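You operate a simulated robot arm through the tools that you are given. There is no shell and no other tool.

You run a simulated robot arm. Do the job below in one go: nothing can be reset, and whatever is moved stays where it is left.

Task
Pour tea into the purple and teal cups and cover the glass teapot.
Fine: each to its gold band; teapot back on the cork mat, under the cosy; nothing spilt, the third cup stays empty.

It is judged by the outcome, as a careful person would: the job done as asked, and still so three seconds after it is handed in. It fails if anything else is knocked over, pushed out of place, dropped, spilled or broken. Lids that push on must go on centred and level and be pressed home; caps that screw on are set level and turned clockwise until they are tight.

Robot
A 7-joint arm with a two-finger parallel gripper, fixed in place. Base frame: the origin is at the foot of the arm, x ahead of it, y to its left, z up. Readings come in m, rad, newtons and seconds.
With the tool pointing down near the work surface it reaches from about 0.44 to 0.92 m from the base axis. Its first joint turns from -2.496 to 2.496 rad. Payload 3 kg.
The tool frame sits at the grasp point between the pads (the TCP): z along the fingers, y along the line on which they close. The tips reach 0.03 m beyond it. The gripper opens to 0.094 m. The fingers are 0.028 m wide and 0.01 m thick; the gripper's body (0.05 by 0.096 m) begins 0.055 m behind the TCP.
Orientation is told as [roll, pitch, yaw] about the base's x, y, z axes, in that order, counted from this pose: with the fingers straight down and closing along the base's y, the tool's x points along the base's -x, its y along +y and its z along -z.

Tools
- The arm moves only by the tool jog_arm. Its argument "targets" is a list of rows, each an object (a shift or turn left out is 0, a gripper value left out holds the last) with "delta_pos": the shift along the base's x, y, z in m, a list of three; "delta_rot": the turn, a rotation vector about the base's x, y, z in rad, a list of three; "claw": the closure, from 0 (fully open) to 1 (shut). In form: [{"delta_pos": [x, y, z], "delta_rot": [rx, ry, rz], "claw": claw}, ...]. A call has 1 to 20 rows; each row shifts and turns the commanded pose from where the row before left it. A row lasts 0.2 s, in which the tool goes at most 0.05 m and 0.15 rad; a call with a longer step from one row to the next is refused whole, and so is a gripper value outside its range. Where a pose cannot be reached the arm comes as near as it can. A force on the tool above 40 N (or 10 N above the force at the start of the call, whichever is more), or a blocked arm, ends the call early, and 0.2 s more pass. The fingers move at their own pace (about 0.072 m/s each) and stop on an object; they squeeze with about 33 N. The grip force told is the motor's: it shows also when the fingers shut on nothing. Time passes only in rows, and 0.2 s behind the last, so rows that do not move let the fingers close. It gives the time, the measured TCP pose, the force on the tool (base axes), the opening and the grip force at its end, in the units of the frame above (readings bear some noise), with the torque about the TCP (base axes, N m) and any sound that the robot's microphone picked up.
- Cameras (640 x 400 px; columns grow to the right, rows downward): "scene" is fixed at [0.3998, 0.6496, 1.6139]; the picture's right is [-0.81, -0.59, 0.00], its down [-0.45, 0.62, -0.64] and it looks along [0.38, -0.52, -0.77] (base axes); focal length 276 px, centre (320, 200). "wrist" rides on the gripper at [0.076, 0.014, -0.102] in the tool frame; the picture's right is [-0.18, 0.98, 0.00], its down [-0.75, -0.14, -0.64] and it looks along [-0.63, -0.12, 0.77] (tool axes); focal length 243 px, centre (320, 200). There is no depth. A picture from a camera that has moved, and an enlarged one, comes with that camera's place and axes in the base frame and with its lens.
- camera(camera): a new picture of that camera. It takes no simulated time.
- zoom(camera, box): a new picture of the part [left, top, right, bottom] of that camera's present view, enlarged. It takes no simulated time.
- sign_off(): hands the job in; it is judged then, once.

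Nothing tells you positions but the pictures and the camera data. Unless the task says otherwise, let go and move clear before handing in.

The tools are called after "Request:" as a command line: name --argument value ..., lists and objects as JSON in quotes. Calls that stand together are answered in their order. jog_arm: Moves the arm, as the interface text tells. Its arguments: {"type":"object","properties":{"targets":{"type":"array"}},"required":["targets"]} The other tools are called the same way: camera (camera) takes a picture; zoom (camera, box) takes an enlarged picture of a part of a camera's view; sign_off () hands the job in.

At the start:

```text
t: 0.0
ee_pos: [0.4498, -0.0099, 1.3121]
orientation: [0.0, 0.0, 0.0]
ft_force: [-0.4, -0.3, -0.4]
torque: [0.02, 0.02, 0.0]
width: 0.094
grip_force: 0.1
```

scene: 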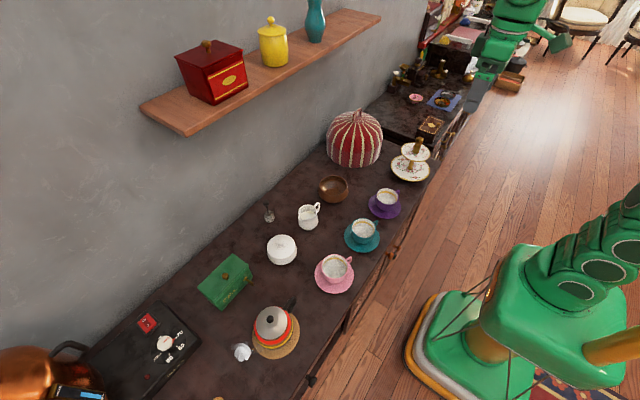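
wrist: 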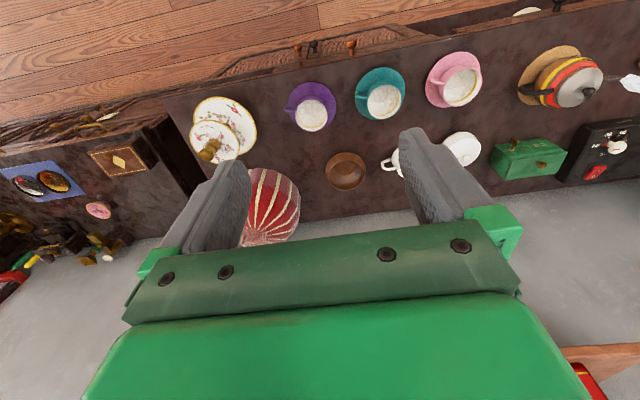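

I see a sideboard with three cups (purple, teal, pink), a teapot on a round cork mat, and a red striped dome that is probably the cosy. I'll look at each more closely before moving.

Request:
zoom --camera "scene" --box '[210, 280, 330, 370]'

Request:
zoom --camera "scene" --box '[300, 180, 420, 300]'

Request:
zoom --camera "scene" --box '[300, 90, 450, 220]'

Request:
zoom --camera "wrist" --box '[500, 30, 640, 130]'

Request:
zoom --camera "wrist" --box '[270, 30, 500, 150]'

```text
4.44 times, centred on (270, 325) of scene
camera zoom: at [0.3998, 0.6496, 1.6139], right [-0.81, -0.59, 0.0], down [-0.45, 0.62, -0.64], along [0.38, -0.52, -0.77], focal length 1228 px, centre (542, -356)
```

zoom: 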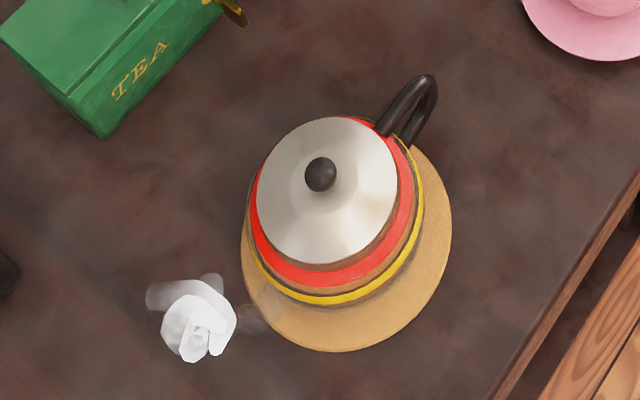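

```text
3.33 times, centred on (360, 240) of scene
camera zoom: at [0.3998, 0.6496, 1.6139], right [-0.81, -0.59, 0.0], down [-0.45, 0.62, -0.64], along [0.38, -0.52, -0.77], focal length 921 px, centre (187, 67)
```

zoom: 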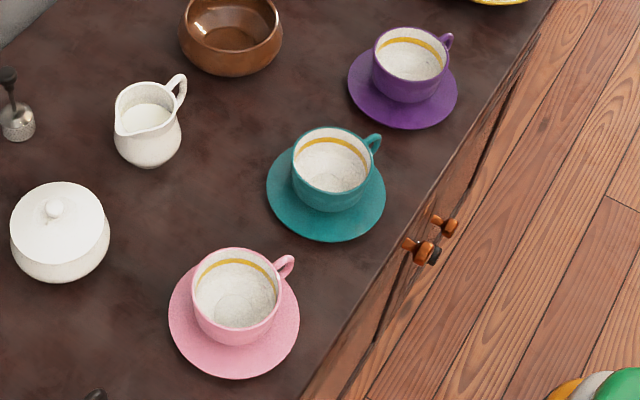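

```text
3.08 times, centred on (375, 155) of scene
camera zoom: at [0.3998, 0.6496, 1.6139], right [-0.81, -0.59, 0.0], down [-0.45, 0.62, -0.64], along [0.38, -0.52, -0.77], focal length 850 px, centre (151, 338)
```

zoom: 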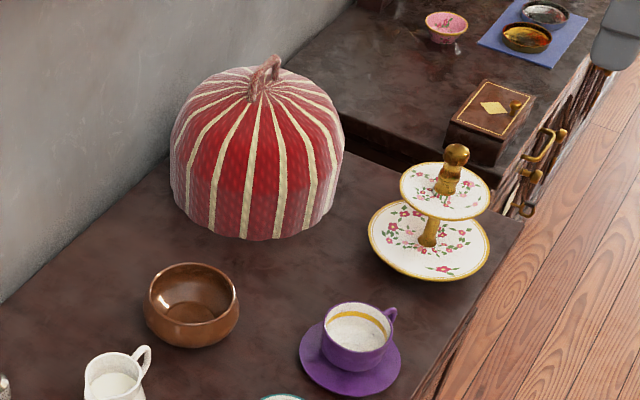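

```text
4.00 times, centred on (570, 80) of wrist
camera zoom: at [0.3734, 0.0039, 1.4145], right [0.18, 0.98, 0.0], down [0.75, -0.14, 0.64], along [0.63, -0.12, -0.77], focal length 970 px, centre (-680, 680)
```

zoom: 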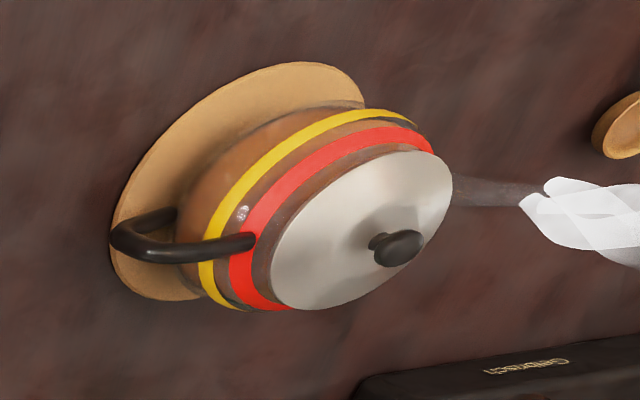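

```text
2.78 times, centred on (385, 90) of wrist
camera zoom: at [0.3734, 0.0039, 1.4145], right [0.18, 0.98, 0.0], down [0.75, -0.14, 0.64], along [0.63, -0.12, -0.77], focal length 675 px, centre (139, 506)
```

zoom: 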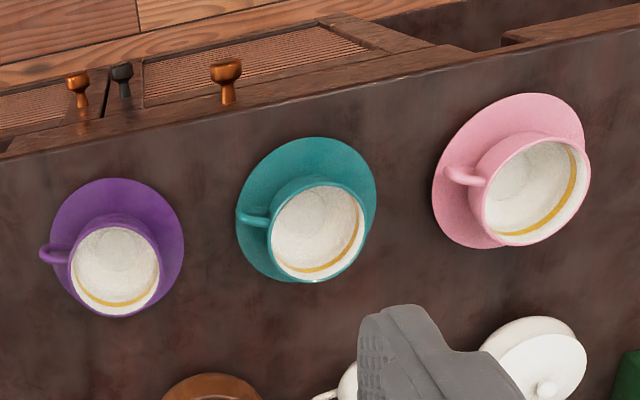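

The table top looks to be near z≈0.75, the teapot near (0.63, 0.55) with its handle toward −y and spout toward +y, and there is something white at the spout. I'll bring the wrist camera over there for a closer look, staying high and well back.

Request:
jog_arm --targets '[{"delta_pos": [0, 0.046, -0.015], "claw": 0}, {"delta_pos": [0, 0.046, -0.015]}, {"delta_pos": [0, 0.046, -0.015]}, {"delta_pos": [0, 0.046, -0.015]}, {"delta_pos": [0, 0.046, -0.015]}, {"delta_pos": [0, 0.046, -0.015]}, {"delta_pos": [0, 0.046, -0.015]}, {"delta_pos": [0, 0.046, -0.015]}, {"delta_pos": [0, 0.046, -0.015]}, {"delta_pos": [0, 0.046, -0.015]}, {"delta_pos": [0, 0.046, -0.015]}]'

```text
t: 2.4
ee_pos: [0.4501, 0.4969, 1.1454]
orientation: [0.001, -0.001, -0.001]
ft_force: [0.5, -0.7, 0.1]
torque: [0.01, 0.01, 0.01]
width: 0.0941
grip_force: 0.1
```

The arm moved as commanded and should now be looking toward the teapot. I'll take pictures.

Request:
camera --camera "wrist"

Request:
camera --camera "scene"

```text
taken
camera wrist: at [0.3737, 0.5117, 1.2478], right [0.18, 0.98, 0.0], down [0.75, -0.14, 0.64], along [0.63, -0.12, -0.77], focal length 243 px, centre (320, 200)
```

wrist: 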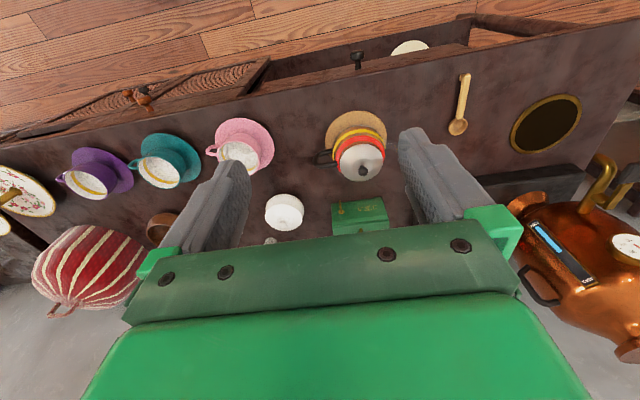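

```text
taken
```

scene: 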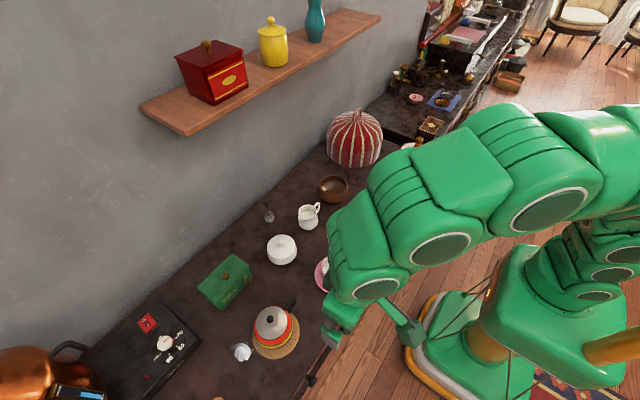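

Request:
zoom --camera "wrist" --box '[300, 90, 420, 190]'

Request:
zoom --camera "wrist" --box '[440, 50, 640, 300]'

Request:
zoom --camera "scene" --box '[60, 280, 300, 400]'

```text
4.00 times, centred on (360, 140) of wrist
camera zoom: at [0.3737, 0.5117, 1.2478], right [0.18, 0.98, 0.0], down [0.75, -0.14, 0.64], along [0.63, -0.12, -0.77], focal length 970 px, centre (160, 440)
```

zoom: 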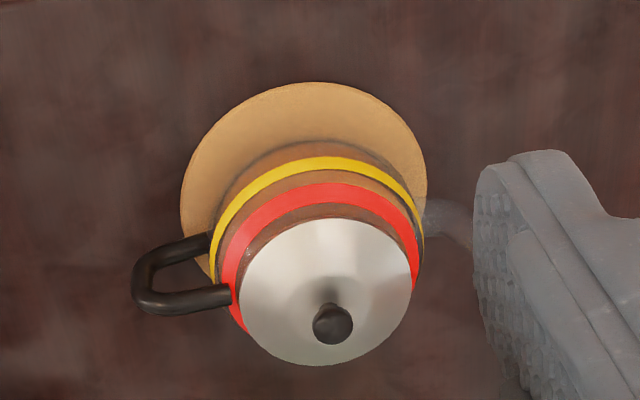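

```text
1.60 times, centred on (540, 175) of wrist
camera zoom: at [0.3737, 0.5117, 1.2478], right [0.18, 0.98, 0.0], down [0.75, -0.14, 0.64], along [0.63, -0.12, -0.77], focal length 388 px, centre (-32, 240)
```

zoom: 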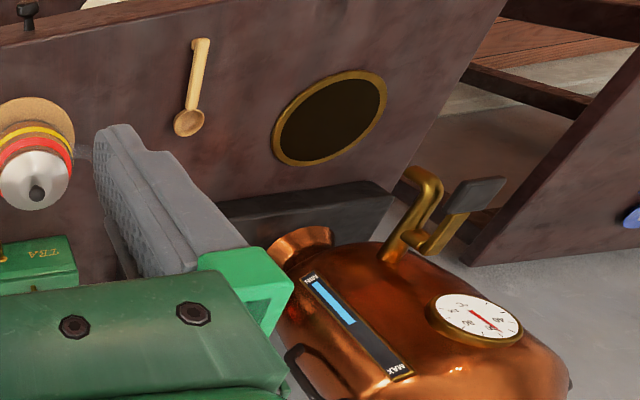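

```text
2.67 times, centred on (180, 340) of scene
camera zoom: at [0.3998, 0.6496, 1.6139], right [-0.81, -0.59, 0.0], down [-0.45, 0.62, -0.64], along [0.38, -0.52, -0.77], focal length 737 px, centre (693, -173)
```

zoom: 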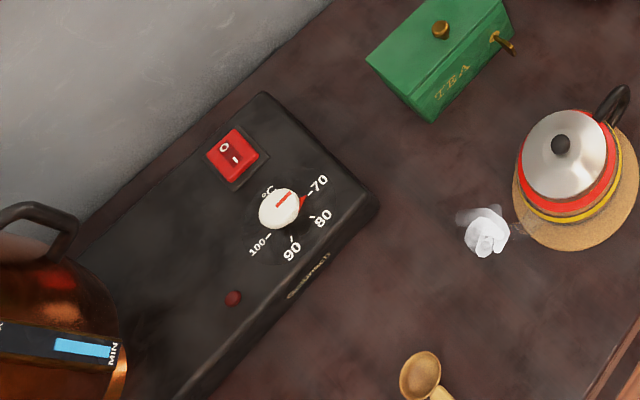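

The pot's body looks brown (tea inside), and a finger hides the spout tip. I'll shift sideways and lower so I can see the white thing at the spout from between the fingers.

Request:
jog_arm --targets '[{"delta_pos": [-0.02, 0.04, -0.025]}, {"delta_pos": [-0.02, 0.04, -0.025]}, {"delta_pos": [-0.02, 0.04, -0.025]}, {"delta_pos": [-0.01, 0.02, -0.025]}]'

Request:
camera --camera "wrist"

Request:
zoom --camera "wrist" --box '[230, 60, 410, 180]'

```text
refused: row 1 steps farther than a row can; nothing moved
```

```text
taken
camera wrist: at [0.3737, 0.5117, 1.2478], right [0.18, 0.98, 0.0], down [0.75, -0.14, 0.64], along [0.63, -0.12, -0.77], focal length 243 px, centre (320, 200)
```

wrist: 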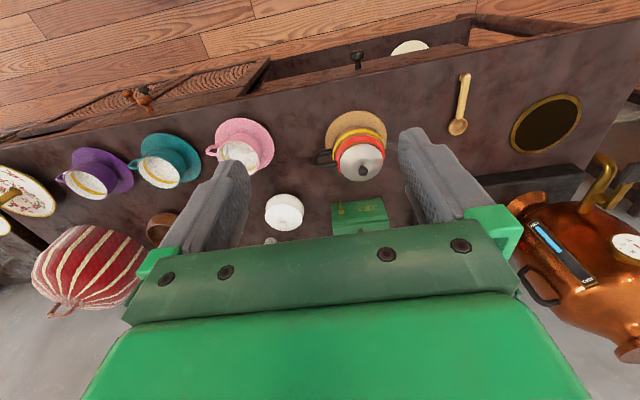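

```text
3.33 times, centred on (320, 120) of wrist
camera zoom: at [0.3737, 0.5117, 1.2478], right [0.18, 0.98, 0.0], down [0.75, -0.14, 0.64], along [0.63, -0.12, -0.77], focal length 809 px, centre (320, 467)
```

zoom: 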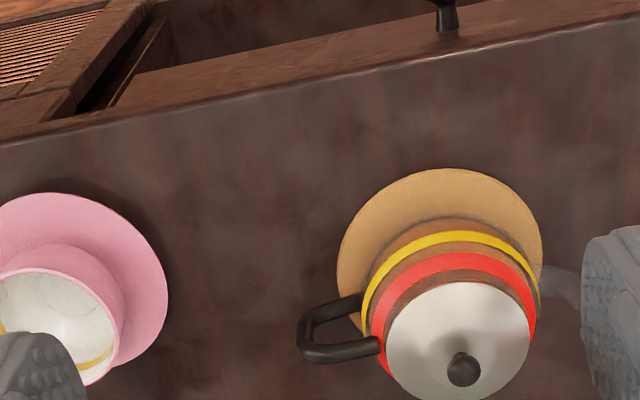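

The step was slightly too long and was refused. I'll use smaller steps for the same viewing move.

Request:
jog_arm --targets '[{"delta_pos": [-0.01, 0.035, -0.025]}, {"delta_pos": [-0.01, 0.035, -0.025]}, {"delta_pos": [-0.01, 0.035, -0.025]}, {"delta_pos": [-0.01, 0.03, -0.025]}]'

Request:
camera --camera "wrist"

Request:
zoom --camera "wrist" --box '[230, 60, 410, 180]'

```text
t: 3.4
ee_pos: [0.408, 0.6293, 1.0484]
orientation: [0.001, 0.0, -0.003]
ft_force: [-0.6, 0.5, 0.6]
torque: [-0.03, 0.01, 0.04]
width: 0.0939
grip_force: 0.0
```

```text
taken
camera wrist: at [0.3321, 0.6441, 1.1499], right [0.19, 0.98, 0.0], down [0.75, -0.14, 0.64], along [0.63, -0.12, -0.77], focal length 243 px, centre (320, 200)
```

wrist: 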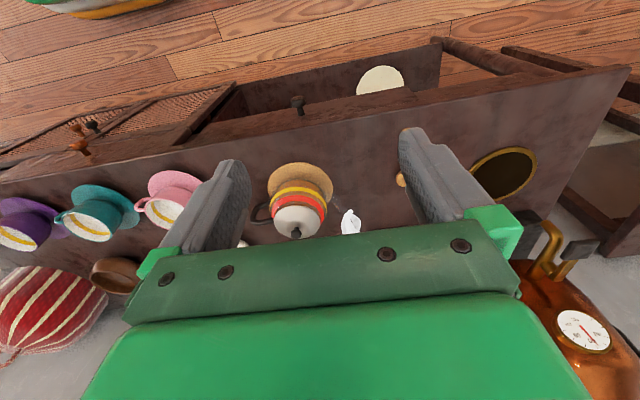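

```text
3.33 times, centred on (320, 120) of wrist
camera zoom: at [0.3321, 0.6441, 1.1499], right [0.19, 0.98, 0.0], down [0.75, -0.14, 0.64], along [0.63, -0.12, -0.77], focal length 809 px, centre (320, 467)
```

zoom: 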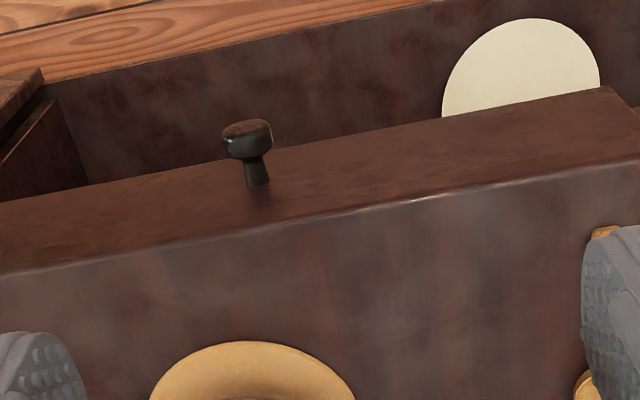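

Request:
zoom --camera "wrist" --box '[240, 150, 400, 250]'

Request:
zoom --camera "wrist" --box '[310, 180, 380, 240]'

Request:
zoom --camera "scene" --box '[220, 330, 270, 370]'

```text
4.00 times, centred on (320, 200) of wrist
camera zoom: at [0.3321, 0.6441, 1.1499], right [0.19, 0.98, 0.0], down [0.75, -0.14, 0.64], along [0.63, -0.12, -0.77], focal length 970 px, centre (320, 200)
```

zoom: 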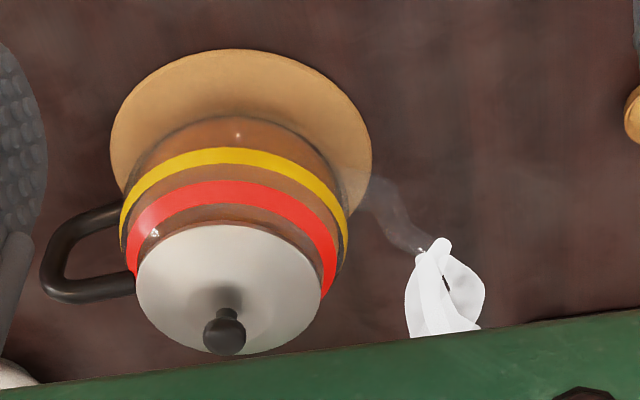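

```text
6.67 times, centred on (345, 210) of wrist
camera zoom: at [0.3321, 0.6441, 1.1499], right [0.19, 0.98, 0.0], down [0.75, -0.14, 0.64], along [0.63, -0.12, -0.77], focal length 1618 px, centre (153, 133)
```

zoom: 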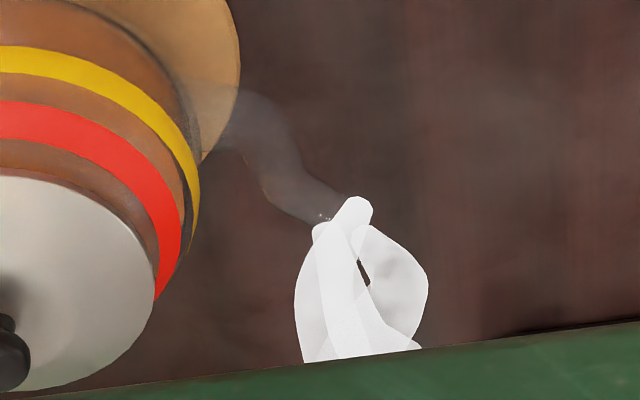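

```text
10.00 times, centred on (245, 350) of scene
camera zoom: at [0.3998, 0.6496, 1.6139], right [-0.81, -0.59, 0.0], down [-0.45, 0.62, -0.64], along [0.38, -0.52, -0.77], focal length 2762 px, centre (1070, -1300)
```

zoom: 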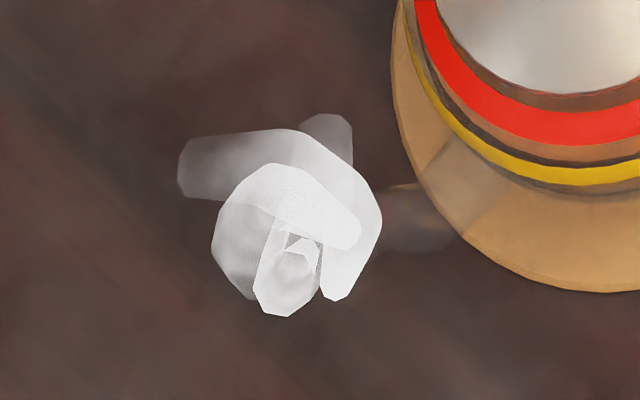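

The white thing looks like translucent steam from a glass S-shaped spout, with the spout tip near (0.64, 0.63, 0.82). To plan the grasp I want a low side view of the pot, so I'll tilt the gripper outward and lower it in front of the table.

Request:
jog_arm --targets '[{"delta_pos": [0.01, -0.01, -0.03], "delta_rot": [0, -0.11, 0]}, {"delta_pos": [0.01, -0.01, -0.03], "delta_rot": [0, -0.11, 0]}, {"delta_pos": [0.01, -0.01, -0.03], "delta_rot": [0, -0.11, 0]}, {"delta_pos": [0.01, -0.01, -0.03], "delta_rot": [0, -0.11, 0]}, {"delta_pos": [0.01, -0.005, -0.028], "delta_rot": [0, -0.11, 0]}]'

Request:
camera --camera "wrist"

Request:
zoom --camera "wrist" --box '[240, 100, 400, 240]'

```text
t: 4.6
ee_pos: [0.4609, 0.5833, 0.9007]
orientation: [-0.001, -0.552, 0.0]
ft_force: [0.6, -0.1, 0.8]
torque: [-0.01, 0.0, 0.02]
width: 0.0942
grip_force: 0.1
```

```text
taken
camera wrist: at [0.3422, 0.5976, 0.9463], right [0.16, 0.98, 0.1], down [0.31, -0.14, 0.94], along [0.94, -0.12, -0.32], focal length 243 px, centre (320, 200)
```

wrist: 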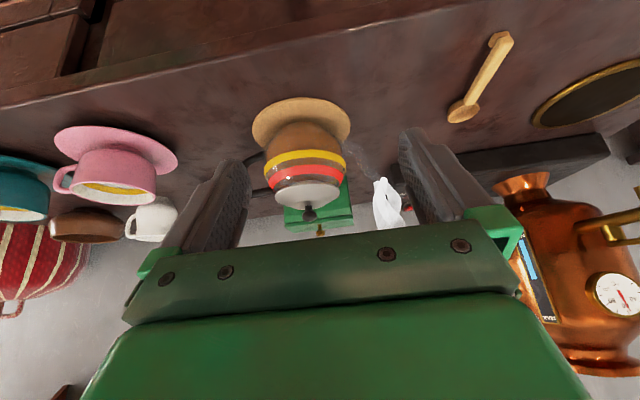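

```text
2.86 times, centred on (320, 170) of wrist
camera zoom: at [0.3422, 0.5976, 0.9463], right [0.16, 0.98, 0.1], down [0.31, -0.14, 0.94], along [0.94, -0.12, -0.32], focal length 693 px, centre (320, 286)
```

zoom: 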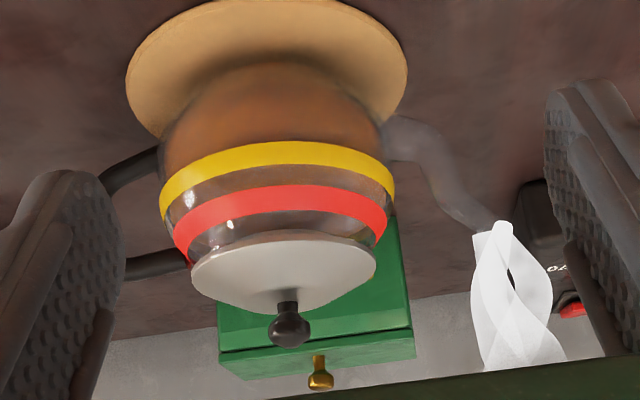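

Now the pot is clear: tea up to about the yellow band, steam from the spout. I'll shift so the handle falls between the fingers and measure it.

Request:
jog_arm --targets '[{"delta_pos": [0, -0.035, 0]}, {"delta_pos": [0, -0.035, 0]}]'

Request:
zoom --camera "wrist" --box '[240, 100, 400, 240]'

```text
t: 5.2
ee_pos: [0.4603, 0.515, 0.8998]
orientation: [-0.001, -0.549, 0.001]
ft_force: [0.6, 1.0, -0.3]
torque: [-0.03, 0.01, -0.01]
width: 0.094
grip_force: 0.1
```

```text
2.86 times, centred on (320, 170) of wrist
camera zoom: at [0.3414, 0.5295, 0.9465], right [0.16, 0.98, 0.1], down [0.31, -0.14, 0.94], along [0.94, -0.12, -0.32], focal length 693 px, centre (320, 286)
```

zoom: 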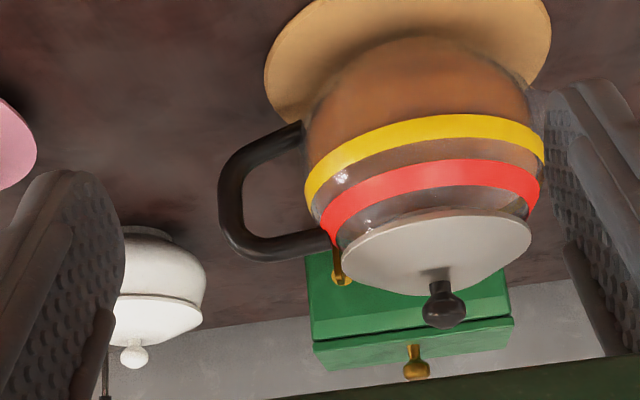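

The handle is a C-shaped loop in the plane x≈0.635: outer post near y≈0.455, z 0.77–0.82, with the upper arm at z≈0.82. I'll rise, undo the tilt, turn the tool so the fingers close along x, and lean it slightly (pointing toward the pot) before approaching the handle from above.

Request:
jog_arm --targets '[{"delta_pos": [0, -0.01, 0.035], "delta_rot": [0, 0.11, 0]}, {"delta_pos": [0, -0.01, 0.035], "delta_rot": [0, 0.11, 0]}, {"delta_pos": [0, -0.01, 0.035], "delta_rot": [0, 0.11, 0]}, {"delta_pos": [0.01, -0.01, 0.02], "delta_rot": [0, 0.11, 0]}, {"delta_pos": [0.01, -0.01, 0.015], "delta_rot": [0, 0.11, 0]}, {"delta_pos": [0.012, -0.007, 0], "delta_rot": [0, 0, 0.1428]}, {"delta_pos": [0.012, -0.007, 0], "delta_rot": [0, 0, 0.1428]}, {"delta_pos": [0.012, -0.007, 0], "delta_rot": [0, 0, 0.1428]}, {"delta_pos": [0.012, -0.007, 0], "delta_rot": [0, 0, 0.1428]}, {"delta_pos": [0.012, -0.007, 0], "delta_rot": [0, 0, 0.1428]}, {"delta_pos": [0.012, -0.007, 0], "delta_rot": [0, 0, 0.1428]}, {"delta_pos": [0.012, -0.007, 0], "delta_rot": [0, 0, 0.1428]}, {"delta_pos": [0.012, -0.007, 0], "delta_rot": [0, 0, 0.1428]}, {"delta_pos": [0.012, -0.007, 0], "delta_rot": [0, 0, 0.1428]}, {"delta_pos": [0.012, -0.007, 0], "delta_rot": [0, 0, 0.1428]}, {"delta_pos": [0.012, -0.007, 0], "delta_rot": [0, 0, 0.1428]}, {"delta_pos": [0.008, 0, 0], "delta_rot": [0.1167, 0, 0]}, {"delta_pos": [0.008, 0, 0], "delta_rot": [0.1167, 0, 0]}, {"delta_pos": [0.007, 0, 0], "delta_rot": [0.1167, 0, 0]}]'

Request:
camera --camera "wrist"

Request:
camera --camera "scene"

```text
t: 9.2
ee_pos: [0.6342, 0.3883, 1.0394]
orientation: [-0.002, -0.352, 1.572]
ft_force: [0.4, -0.6, -0.4]
torque: [-0.03, -0.03, 0.02]
width: 0.094
grip_force: 0.0
```

```text
taken
camera wrist: at [0.6208, 0.2821, 1.109], right [-0.98, 0.17, 0.06], down [0.14, 0.49, 0.86], along [0.12, 0.86, -0.5], focal length 243 px, centre (320, 200)
```

wrist: 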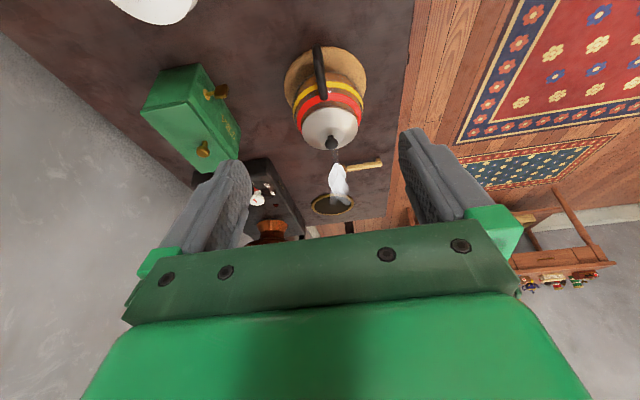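

```text
taken
```

scene: 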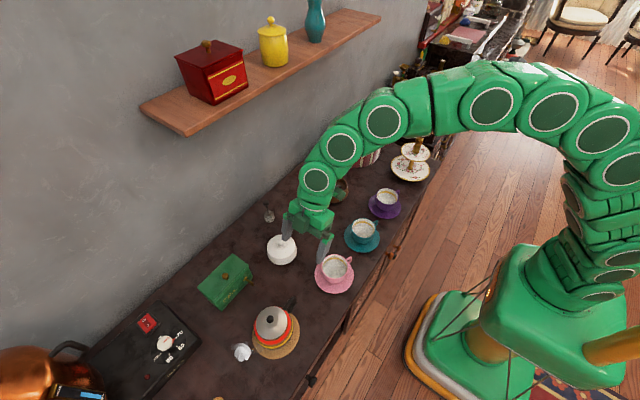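

The arm came in as planned. I'll zoom in along the handle's plane to check its x position and direction.

Request:
zoom --camera "wrist" --box '[270, 30, 390, 160]'

Request:
zoom --camera "scene" --box '[240, 280, 320, 365]'

```text
3.08 times, centred on (330, 95) of wrist
camera zoom: at [0.6208, 0.2821, 1.109], right [-0.98, 0.17, 0.06], down [0.14, 0.49, 0.86], along [0.12, 0.86, -0.5], focal length 746 px, centre (289, 523)
```

zoom: 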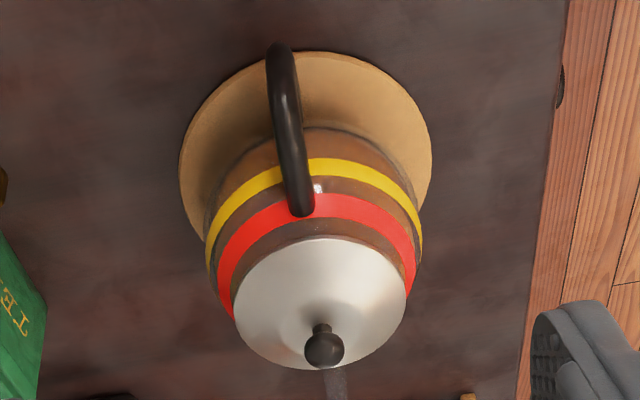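

```text
4.71 times, centred on (280, 322) of scene
camera zoom: at [0.3998, 0.6496, 1.6139], right [-0.81, -0.59, 0.0], down [-0.45, 0.62, -0.64], along [0.38, -0.52, -0.77], focal length 1300 px, centre (508, -376)
```

zoom: 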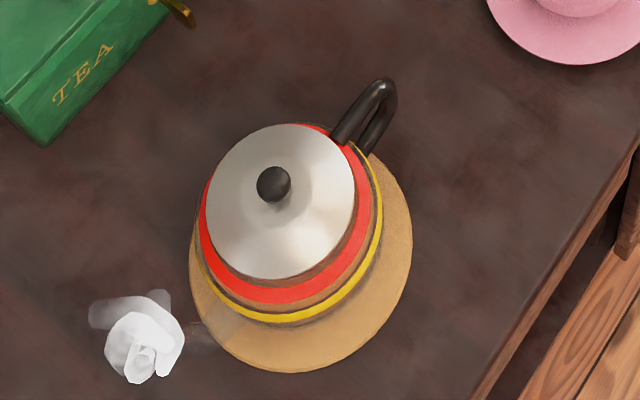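

Pot axis is at about (0.634, 0.547) and the handle plane at x≈0.633. I'll move to a pre-grasp point back along the tool axis and check.

Request:
jog_arm --targets '[{"delta_pos": [-0.001, 0.01, -0.044]}, {"delta_pos": [0, 0.01, -0.044]}, {"delta_pos": [0, 0.01, -0.044]}]'

Request:
zoom --camera "wrist" --box '[200, 0, 440, 150]'

Request:
zoom --camera "scene" --box '[240, 240, 360, 365]'

```text
t: 10.0
ee_pos: [0.6356, 0.4215, 0.9054]
orientation: [0.0, -0.351, 1.569]
ft_force: [-0.7, -0.3, 0.9]
torque: [0.02, 0.01, -0.01]
width: 0.0939
grip_force: 0.0
```

```text
2.67 times, centred on (320, 75) of wrist
camera zoom: at [0.6211, 0.3146, 0.9746], right [-0.98, 0.17, 0.06], down [0.14, 0.49, 0.86], along [0.12, 0.86, -0.5], focal length 647 px, centre (320, 533)
```

zoom: 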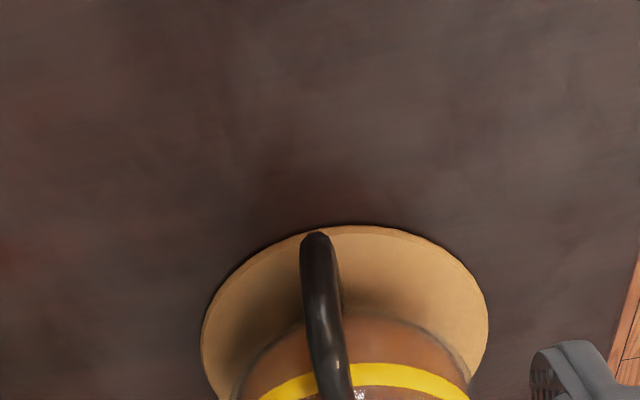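

```text
3.20 times, centred on (300, 302) of scene
camera zoom: at [0.3998, 0.6496, 1.6139], right [-0.81, -0.59, 0.0], down [-0.45, 0.62, -0.64], along [0.38, -0.52, -0.77], focal length 884 px, centre (384, -128)
```

zoom: 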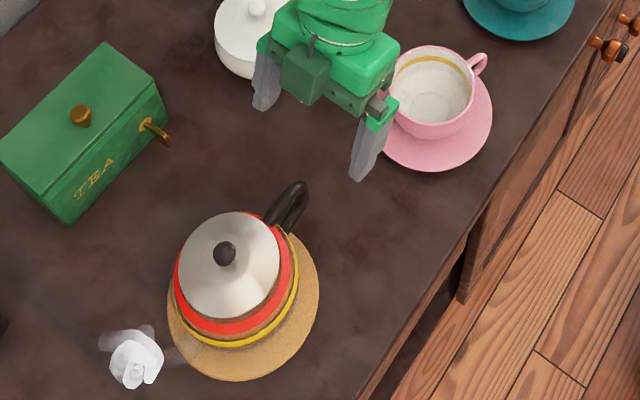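

The fingers straddle the handle plane cleanly. I'll descend along the tool axis to the handle.

Request:
jog_arm --targets '[{"delta_pos": [-0.0003, 0.0098, -0.0276]}, {"delta_pos": [-0.0003, 0.0098, -0.0276]}, {"delta_pos": [-0.0003, 0.0098, -0.0276]}, {"delta_pos": [-0.0003, 0.0098, -0.0276]}, {"delta_pos": [0, 0, 0]}]'

Request:
zoom --camera "scene" --box '[230, 250, 330, 350]'

Request:
camera --camera "wrist"

```text
t: 11.2
ee_pos: [0.6318, 0.4588, 0.7952]
orientation: [0.0, -0.351, 1.569]
ft_force: [-0.9, 0.6, -0.8]
torque: [0.03, 0.0, 0.02]
width: 0.0941
grip_force: 0.0
```

```text
4.00 times, centred on (280, 300) of scene
camera zoom: at [0.3998, 0.6496, 1.6139], right [-0.81, -0.59, 0.0], down [-0.45, 0.62, -0.64], along [0.38, -0.52, -0.77], focal length 1105 px, centre (480, -200)
```

zoom: 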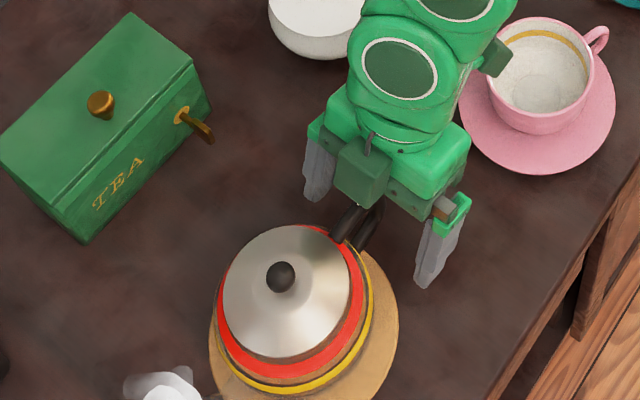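

```text
taken
camera wrist: at [0.6176, 0.3516, 0.8645], right [-0.98, 0.17, 0.06], down [0.14, 0.49, 0.86], along [0.12, 0.86, -0.5], focal length 243 px, centre (320, 200)
```

wrist: 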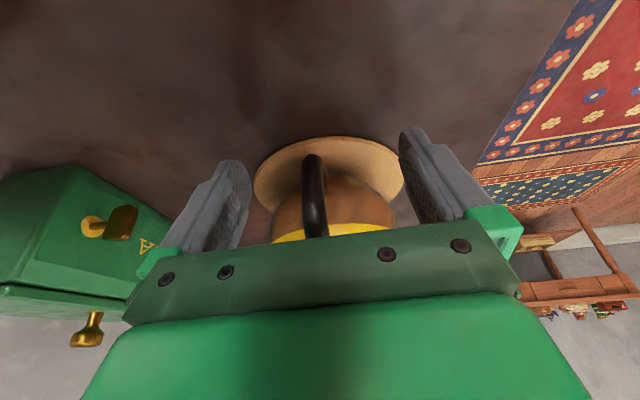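

The handle sits between the fingers but about 3 mm toward +x of centre. I'll shift to centre on it and then close.

Request:
jog_arm --targets '[{"delta_pos": [0.003, 0.001, 0]}, {"claw": 0.7}, {"claw": 0.7}, {"claw": 0.7}, {"claw": 0.8}, {"claw": 0.8}]'

Request:
camera --camera "wrist"

Request:
zoom --camera "wrist" --box '[230, 120, 410, 240]'

```text
t: 12.6
ee_pos: [0.6346, 0.4592, 0.7965]
orientation: [0.0, -0.35, 1.569]
ft_force: [-0.5, -0.8, -0.3]
torque: [0.0, 0.04, -0.02]
width: 0.0188
grip_force: 0.1
```

```text
taken
camera wrist: at [0.6206, 0.3521, 0.8651], right [-0.98, 0.17, 0.06], down [0.14, 0.49, 0.86], along [0.12, 0.86, -0.5], focal length 243 px, centre (320, 200)
```

wrist: 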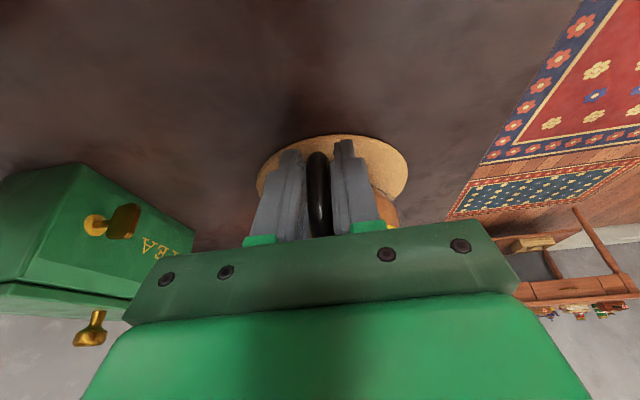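

```text
3.33 times, centred on (320, 180) of wrist
camera zoom: at [0.6206, 0.3521, 0.8651], right [-0.98, 0.17, 0.06], down [0.14, 0.49, 0.86], along [0.12, 0.86, -0.5], focal length 809 px, centre (320, 267)
```

zoom: 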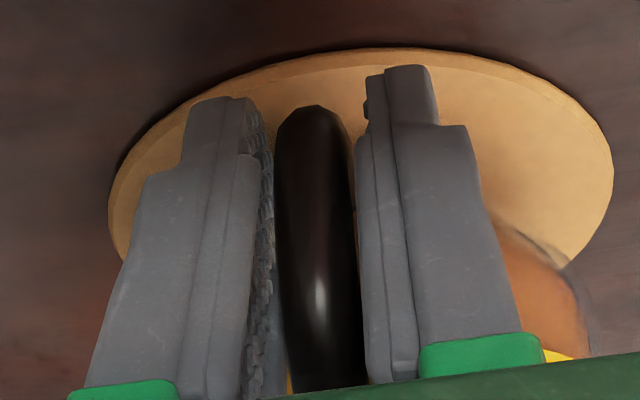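

The handle is well centred between the pads. I'll close fully and let the grip settle.

Request:
jog_arm --targets '[{"claw": 1.0}, {"claw": 1.0}, {"claw": 1.0}]'

Request:
zoom --camera "wrist" --box '[230, 120, 410, 240]'

Request:
zoom --camera "scene" --box '[230, 250, 330, 350]'

```text
t: 13.4
ee_pos: [0.6347, 0.4583, 0.7956]
orientation: [0.0, -0.352, 1.569]
ft_force: [1.4, -2.2, 0.2]
torque: [-0.03, -0.18, -0.12]
width: 0.0115
grip_force: 32.7
```

```text
3.33 times, centred on (320, 180) of wrist
camera zoom: at [0.6206, 0.352, 0.865], right [-0.98, 0.17, 0.06], down [0.14, 0.49, 0.86], along [0.12, 0.86, -0.5], focal length 809 px, centre (320, 267)
```

zoom: 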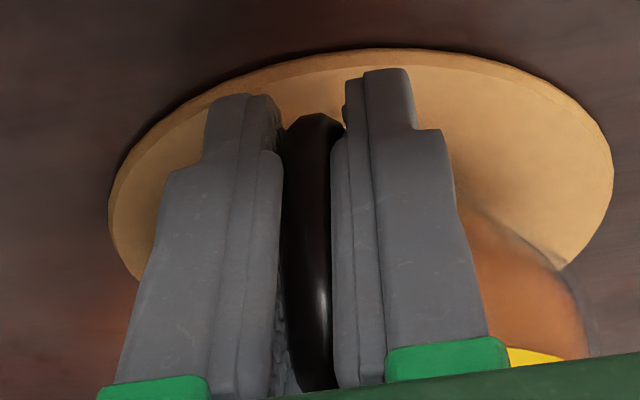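

```text
4.00 times, centred on (280, 300) of scene
camera zoom: at [0.3998, 0.6496, 1.6139], right [-0.81, -0.59, 0.0], down [-0.45, 0.62, -0.64], along [0.38, -0.52, -0.77], focal length 1105 px, centre (480, -200)
```

zoom: 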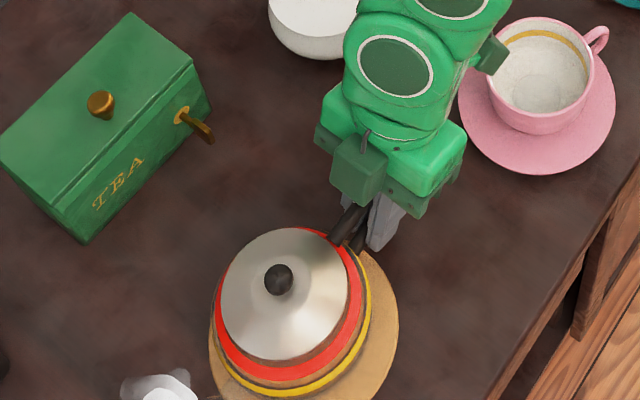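

Firm grip at 11.5 mm width, 32.7 N. I'll lift slowly a little and check weight and whether the pot hangs level.

Request:
jog_arm --targets '[{"delta_pos": [0, 0, 0.004]}, {"delta_pos": [0, 0, 0.006]}, {"delta_pos": [0, 0, 0.01]}, {"delta_pos": [0, 0, 0.01]}, {"delta_pos": [0, 0, 0]}]'

Request:
zoom --camera "wrist" --box '[230, 120, 410, 240]'

Request:
zoom --camera "scene" --box '[230, 260, 330, 360]'

```text
t: 14.6
ee_pos: [0.6362, 0.4568, 0.8255]
orientation: [0.0, -0.349, 1.57]
ft_force: [-0.2, 0.4, -9.2]
torque: [-0.71, -0.03, -0.03]
width: 0.0118
grip_force: 33.0
```

```text
3.33 times, centred on (320, 180) of wrist
camera zoom: at [0.6205, 0.351, 0.8954], right [-0.98, 0.17, 0.06], down [0.14, 0.49, 0.86], along [0.12, 0.86, -0.5], focal length 809 px, centre (320, 267)
```

zoom: 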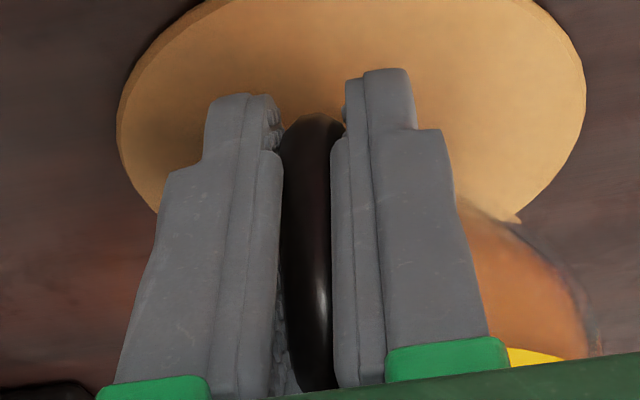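

```text
4.00 times, centred on (280, 310) of scene
camera zoom: at [0.3998, 0.6496, 1.6139], right [-0.81, -0.59, 0.0], down [-0.45, 0.62, -0.64], along [0.38, -0.52, -0.77], focal length 1105 px, centre (480, -240)
```

zoom: 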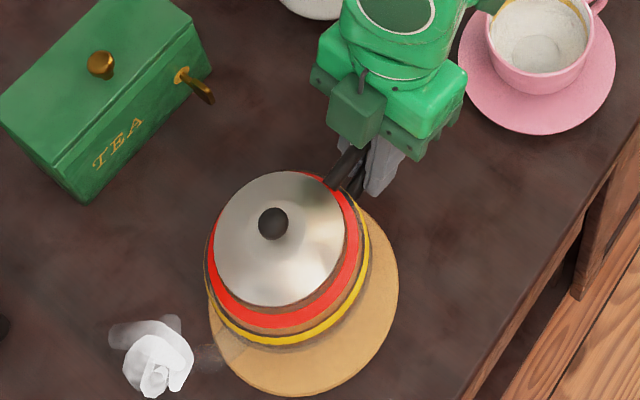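

The pot lifted cleanly, hangs level with no slip (about 9 N). I'll raise it well above cup height, and re-measure the cups with the scene camera.

Request:
jog_arm --targets '[{"delta_pos": [0, 0, 0.02]}, {"delta_pos": [0, 0, 0.025]}, {"delta_pos": [0, 0, 0.025]}, {"delta_pos": [0, 0, 0.025]}, {"delta_pos": [0, 0, 0.02]}, {"delta_pos": [0, 0, 0.01]}, {"delta_pos": [0, 0, 0]}]'

Request:
camera --camera "scene"

Request:
zoom --camera "scene" --box '[335, 210, 390, 260]'

Request:
zoom --camera "scene" --box '[360, 180, 415, 230]'

Request:
zoom --camera "wrist" --box '[230, 120, 410, 240]'

```text
t: 16.2
ee_pos: [0.6352, 0.4557, 0.9497]
orientation: [0.002, -0.351, 1.569]
ft_force: [-0.2, 0.2, -8.1]
torque: [-0.72, -0.01, -0.01]
width: 0.0116
grip_force: 33.3
```

```text
taken
```

scene: 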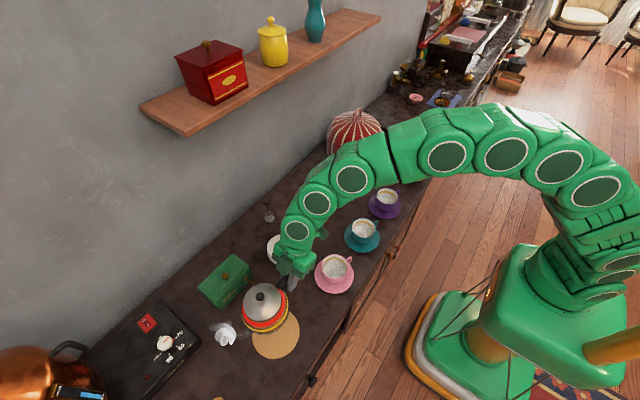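

```text
8.00 times, centred on (362, 235) of scene
camera zoom: at [0.3998, 0.6496, 1.6139], right [-0.81, -0.59, 0.0], down [-0.45, 0.62, -0.64], along [0.38, -0.52, -0.77], focal length 2210 px, centre (-20, -80)
```

zoom: 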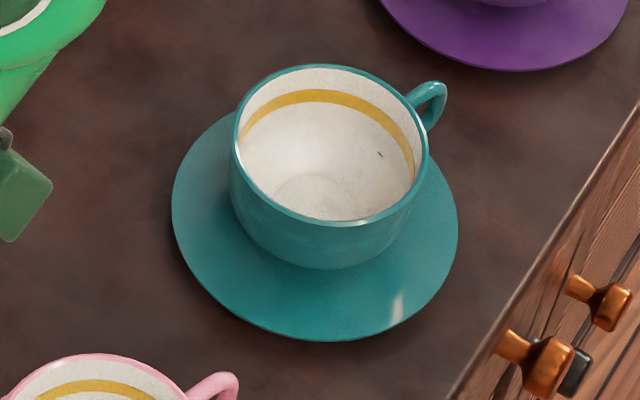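

```text
8.00 times, centred on (388, 205) of scene
camera zoom: at [0.3998, 0.6496, 1.6139], right [-0.81, -0.59, 0.0], down [-0.45, 0.62, -0.64], along [0.38, -0.52, -0.77], focal length 2210 px, centre (-220, 160)
```

zoom: 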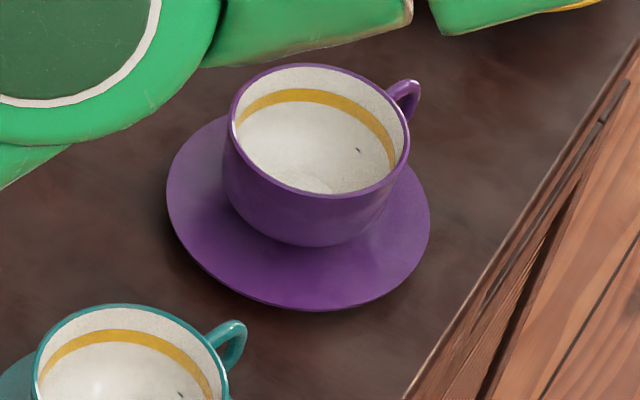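

```text
3.33 times, centred on (320, 180) of wrist
camera zoom: at [0.6212, 0.3496, 1.0205], right [-0.98, 0.17, 0.06], down [0.14, 0.49, 0.86], along [0.12, 0.86, -0.5], focal length 809 px, centre (320, 267)
```

zoom: 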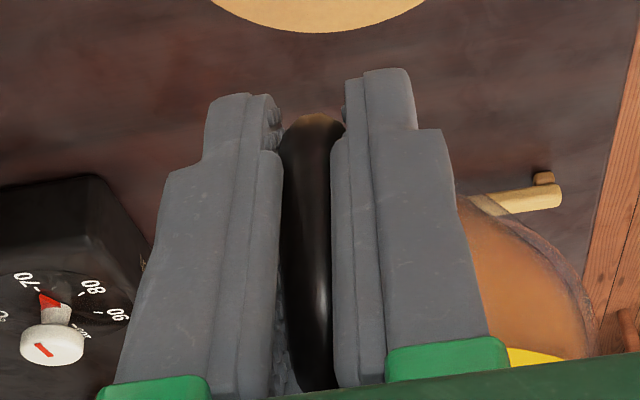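

Cups measured: teal centre ≈ (0.596, 0.117), purple ≈ (0.597, −0.065), rims near z≈0.80, gold bands about 1 cm below the rims. I'll look at the raised pot's spout and the bare mat before carrying it over.

Request:
zoom --camera "scene" --box '[200, 270, 310, 365]'

Request:
zoom --camera "scene" --box '[200, 315, 250, 355]'

```text
4.21 times, centred on (255, 318) of scene
camera zoom: at [0.3998, 0.6496, 1.6139], right [-0.81, -0.59, 0.0], down [-0.45, 0.62, -0.64], along [0.38, -0.52, -0.77], focal length 1163 px, centre (594, -295)
```

zoom: 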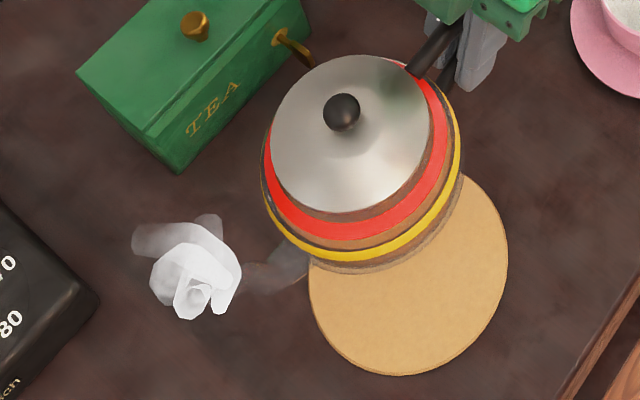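

```text
10.00 times, centred on (225, 335) of scene
camera zoom: at [0.3998, 0.6496, 1.6139], right [-0.81, -0.59, 0.0], down [-0.45, 0.62, -0.64], along [0.38, -0.52, -0.77], focal length 2762 px, centre (1270, -1150)
```

zoom: 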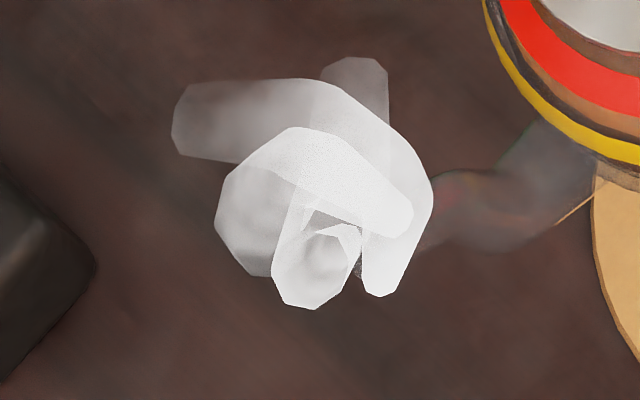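

The spout tip sits about 0.18 m ahead and 0.03 m above the grip point. I'll carry the pot level and gently to above the teal cup, turning it 40° so it can pour from the robot side, between the cups.

Request:
jog_arm --targets '[{"delta_pos": [-0.00245, -0.00753, 0], "delta_rot": [0, 0, -0.01102]}, {"delta_pos": [-0.0049, -0.01506, 0], "delta_rot": [0, 0, -0.02204]}, {"delta_pos": [-0.00734, -0.02259, 0], "delta_rot": [0, 0, -0.03307]}, {"delta_pos": [-0.00898, -0.02761, 0], "delta_rot": [0, 0, -0.04041]}, {"delta_pos": [-0.00898, -0.02761, 0], "delta_rot": [0, 0, -0.04041]}, {"delta_pos": [-0.00898, -0.02761, 0], "delta_rot": [0, 0, -0.04041]}, {"delta_pos": [-0.00898, -0.02761, 0], "delta_rot": [0, 0, -0.04041]}, {"delta_pos": [-0.00898, -0.02761, 0], "delta_rot": [0, 0, -0.04041]}, {"delta_pos": [-0.00898, -0.02761, 0], "delta_rot": [0, 0, -0.04041]}, {"delta_pos": [-0.00898, -0.02761, 0], "delta_rot": [0, 0, -0.04041]}, {"delta_pos": [-0.00898, -0.02761, 0], "delta_rot": [0, 0, -0.04041]}, {"delta_pos": [-0.00898, -0.02761, 0], "delta_rot": [0, 0, -0.04041]}, {"delta_pos": [-0.00898, -0.02761, 0], "delta_rot": [0, 0, -0.04041]}, {"delta_pos": [-0.00898, -0.02761, 0], "delta_rot": [0, 0, -0.04041]}, {"delta_pos": [-0.00898, -0.02761, 0], "delta_rot": [0, 0, -0.04041]}, {"delta_pos": [-0.00898, -0.02761, 0], "delta_rot": [0, 0, -0.04041]}, {"delta_pos": [-0.00898, -0.02761, 0], "delta_rot": [0, 0, -0.04041]}, {"delta_pos": [-0.00734, -0.02259, 0], "delta_rot": [0, 0, -0.03307]}, {"delta_pos": [-0.0049, -0.01506, 0], "delta_rot": [0, 0, -0.02204]}, {"delta_pos": [-0.00245, -0.00753, 0], "delta_rot": [0, 0, -0.01102]}]'

Request:
camera --camera "scene"

Request:
zoom --camera "scene" --box '[310, 150, 450, 260]'

Request:
camera --camera "wrist"

```text
t: 20.4
ee_pos: [0.4798, -0.0209, 0.9533]
orientation: [0.0, -0.349, 0.872]
ft_force: [-0.2, 0.3, -8.2]
torque: [-0.55, 0.47, 0.03]
width: 0.0116
grip_force: 32.3
```

```text
taken
```

scene: 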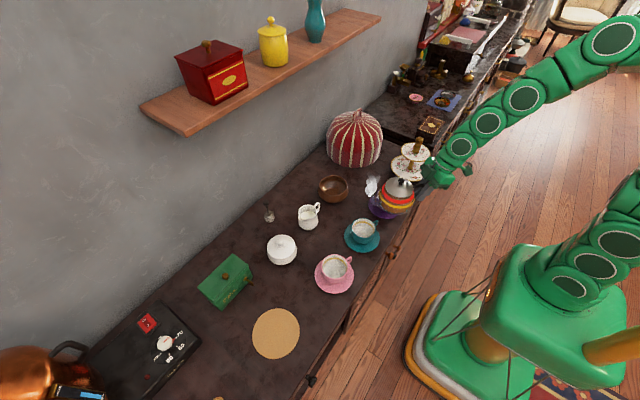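

```text
3.64 times, centred on (380, 205) of scene
camera zoom: at [0.3998, 0.6496, 1.6139], right [-0.81, -0.59, 0.0], down [-0.45, 0.62, -0.64], along [0.38, -0.52, -0.77], focal length 1004 px, centre (102, 182)
```

zoom: 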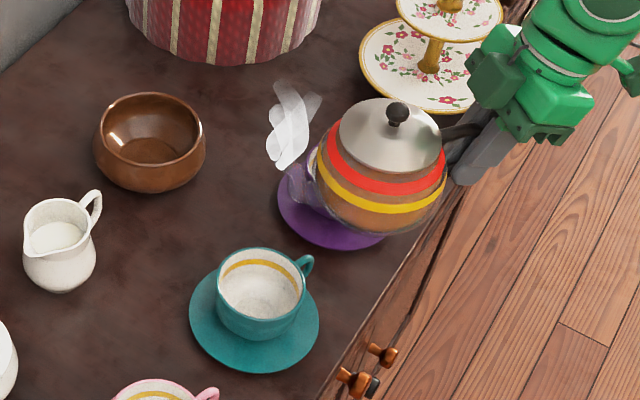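

```text
taken
camera wrist: at [0.4008, -0.0916, 1.0226], right [-0.64, 0.77, 0.06], down [0.42, 0.28, 0.86], along [0.64, 0.58, -0.5], focal length 243 px, centre (320, 200)
```

wrist: 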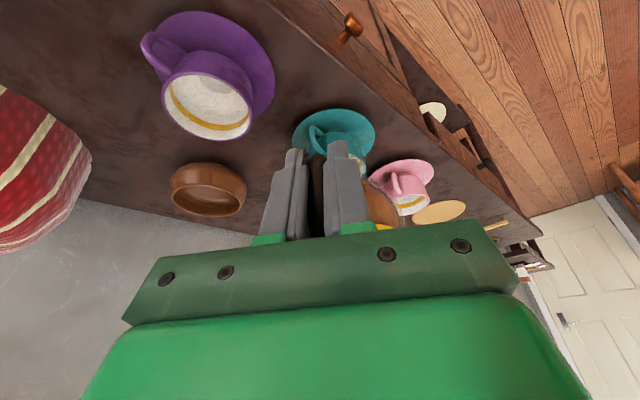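

The pot is level above with its spout over the teal cup by my calculation. I'll zoom in to verify the spout tip.

Request:
zoom --camera "scene" --box '[355, 165, 425, 215]'

Request:
zoom --camera "scene" --box '[250, 305, 300, 365]'

```text
8.00 times, centred on (390, 190) of scene
camera zoom: at [0.3998, 0.6496, 1.6139], right [-0.81, -0.59, 0.0], down [-0.45, 0.62, -0.64], along [0.38, -0.52, -0.77], focal length 2210 px, centre (-240, 280)
```

zoom: 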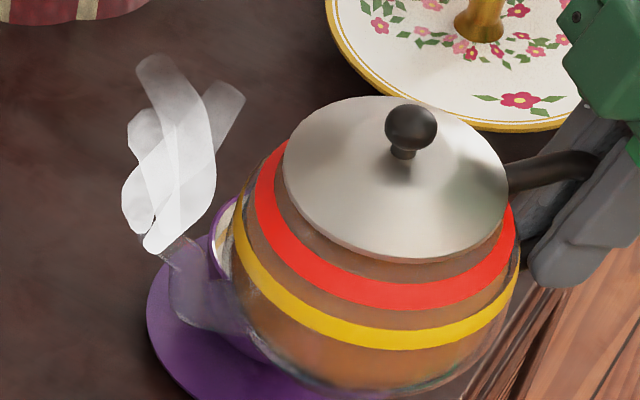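

```text
6.67 times, centred on (275, 335) of scene
camera zoom: at [0.3998, 0.6496, 1.6139], right [-0.81, -0.59, 0.0], down [-0.45, 0.62, -0.64], along [0.38, -0.52, -0.77], focal length 1842 px, centre (620, -700)
```

zoom: 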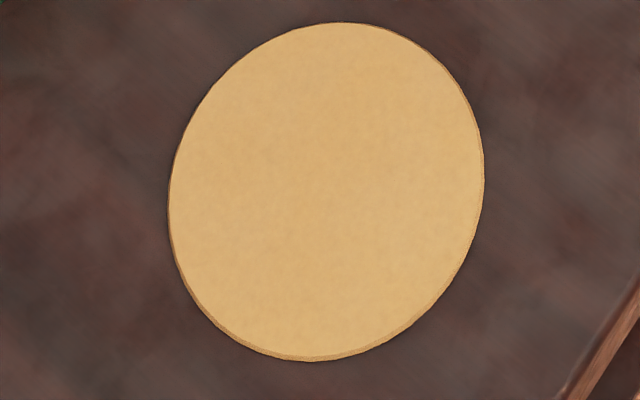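

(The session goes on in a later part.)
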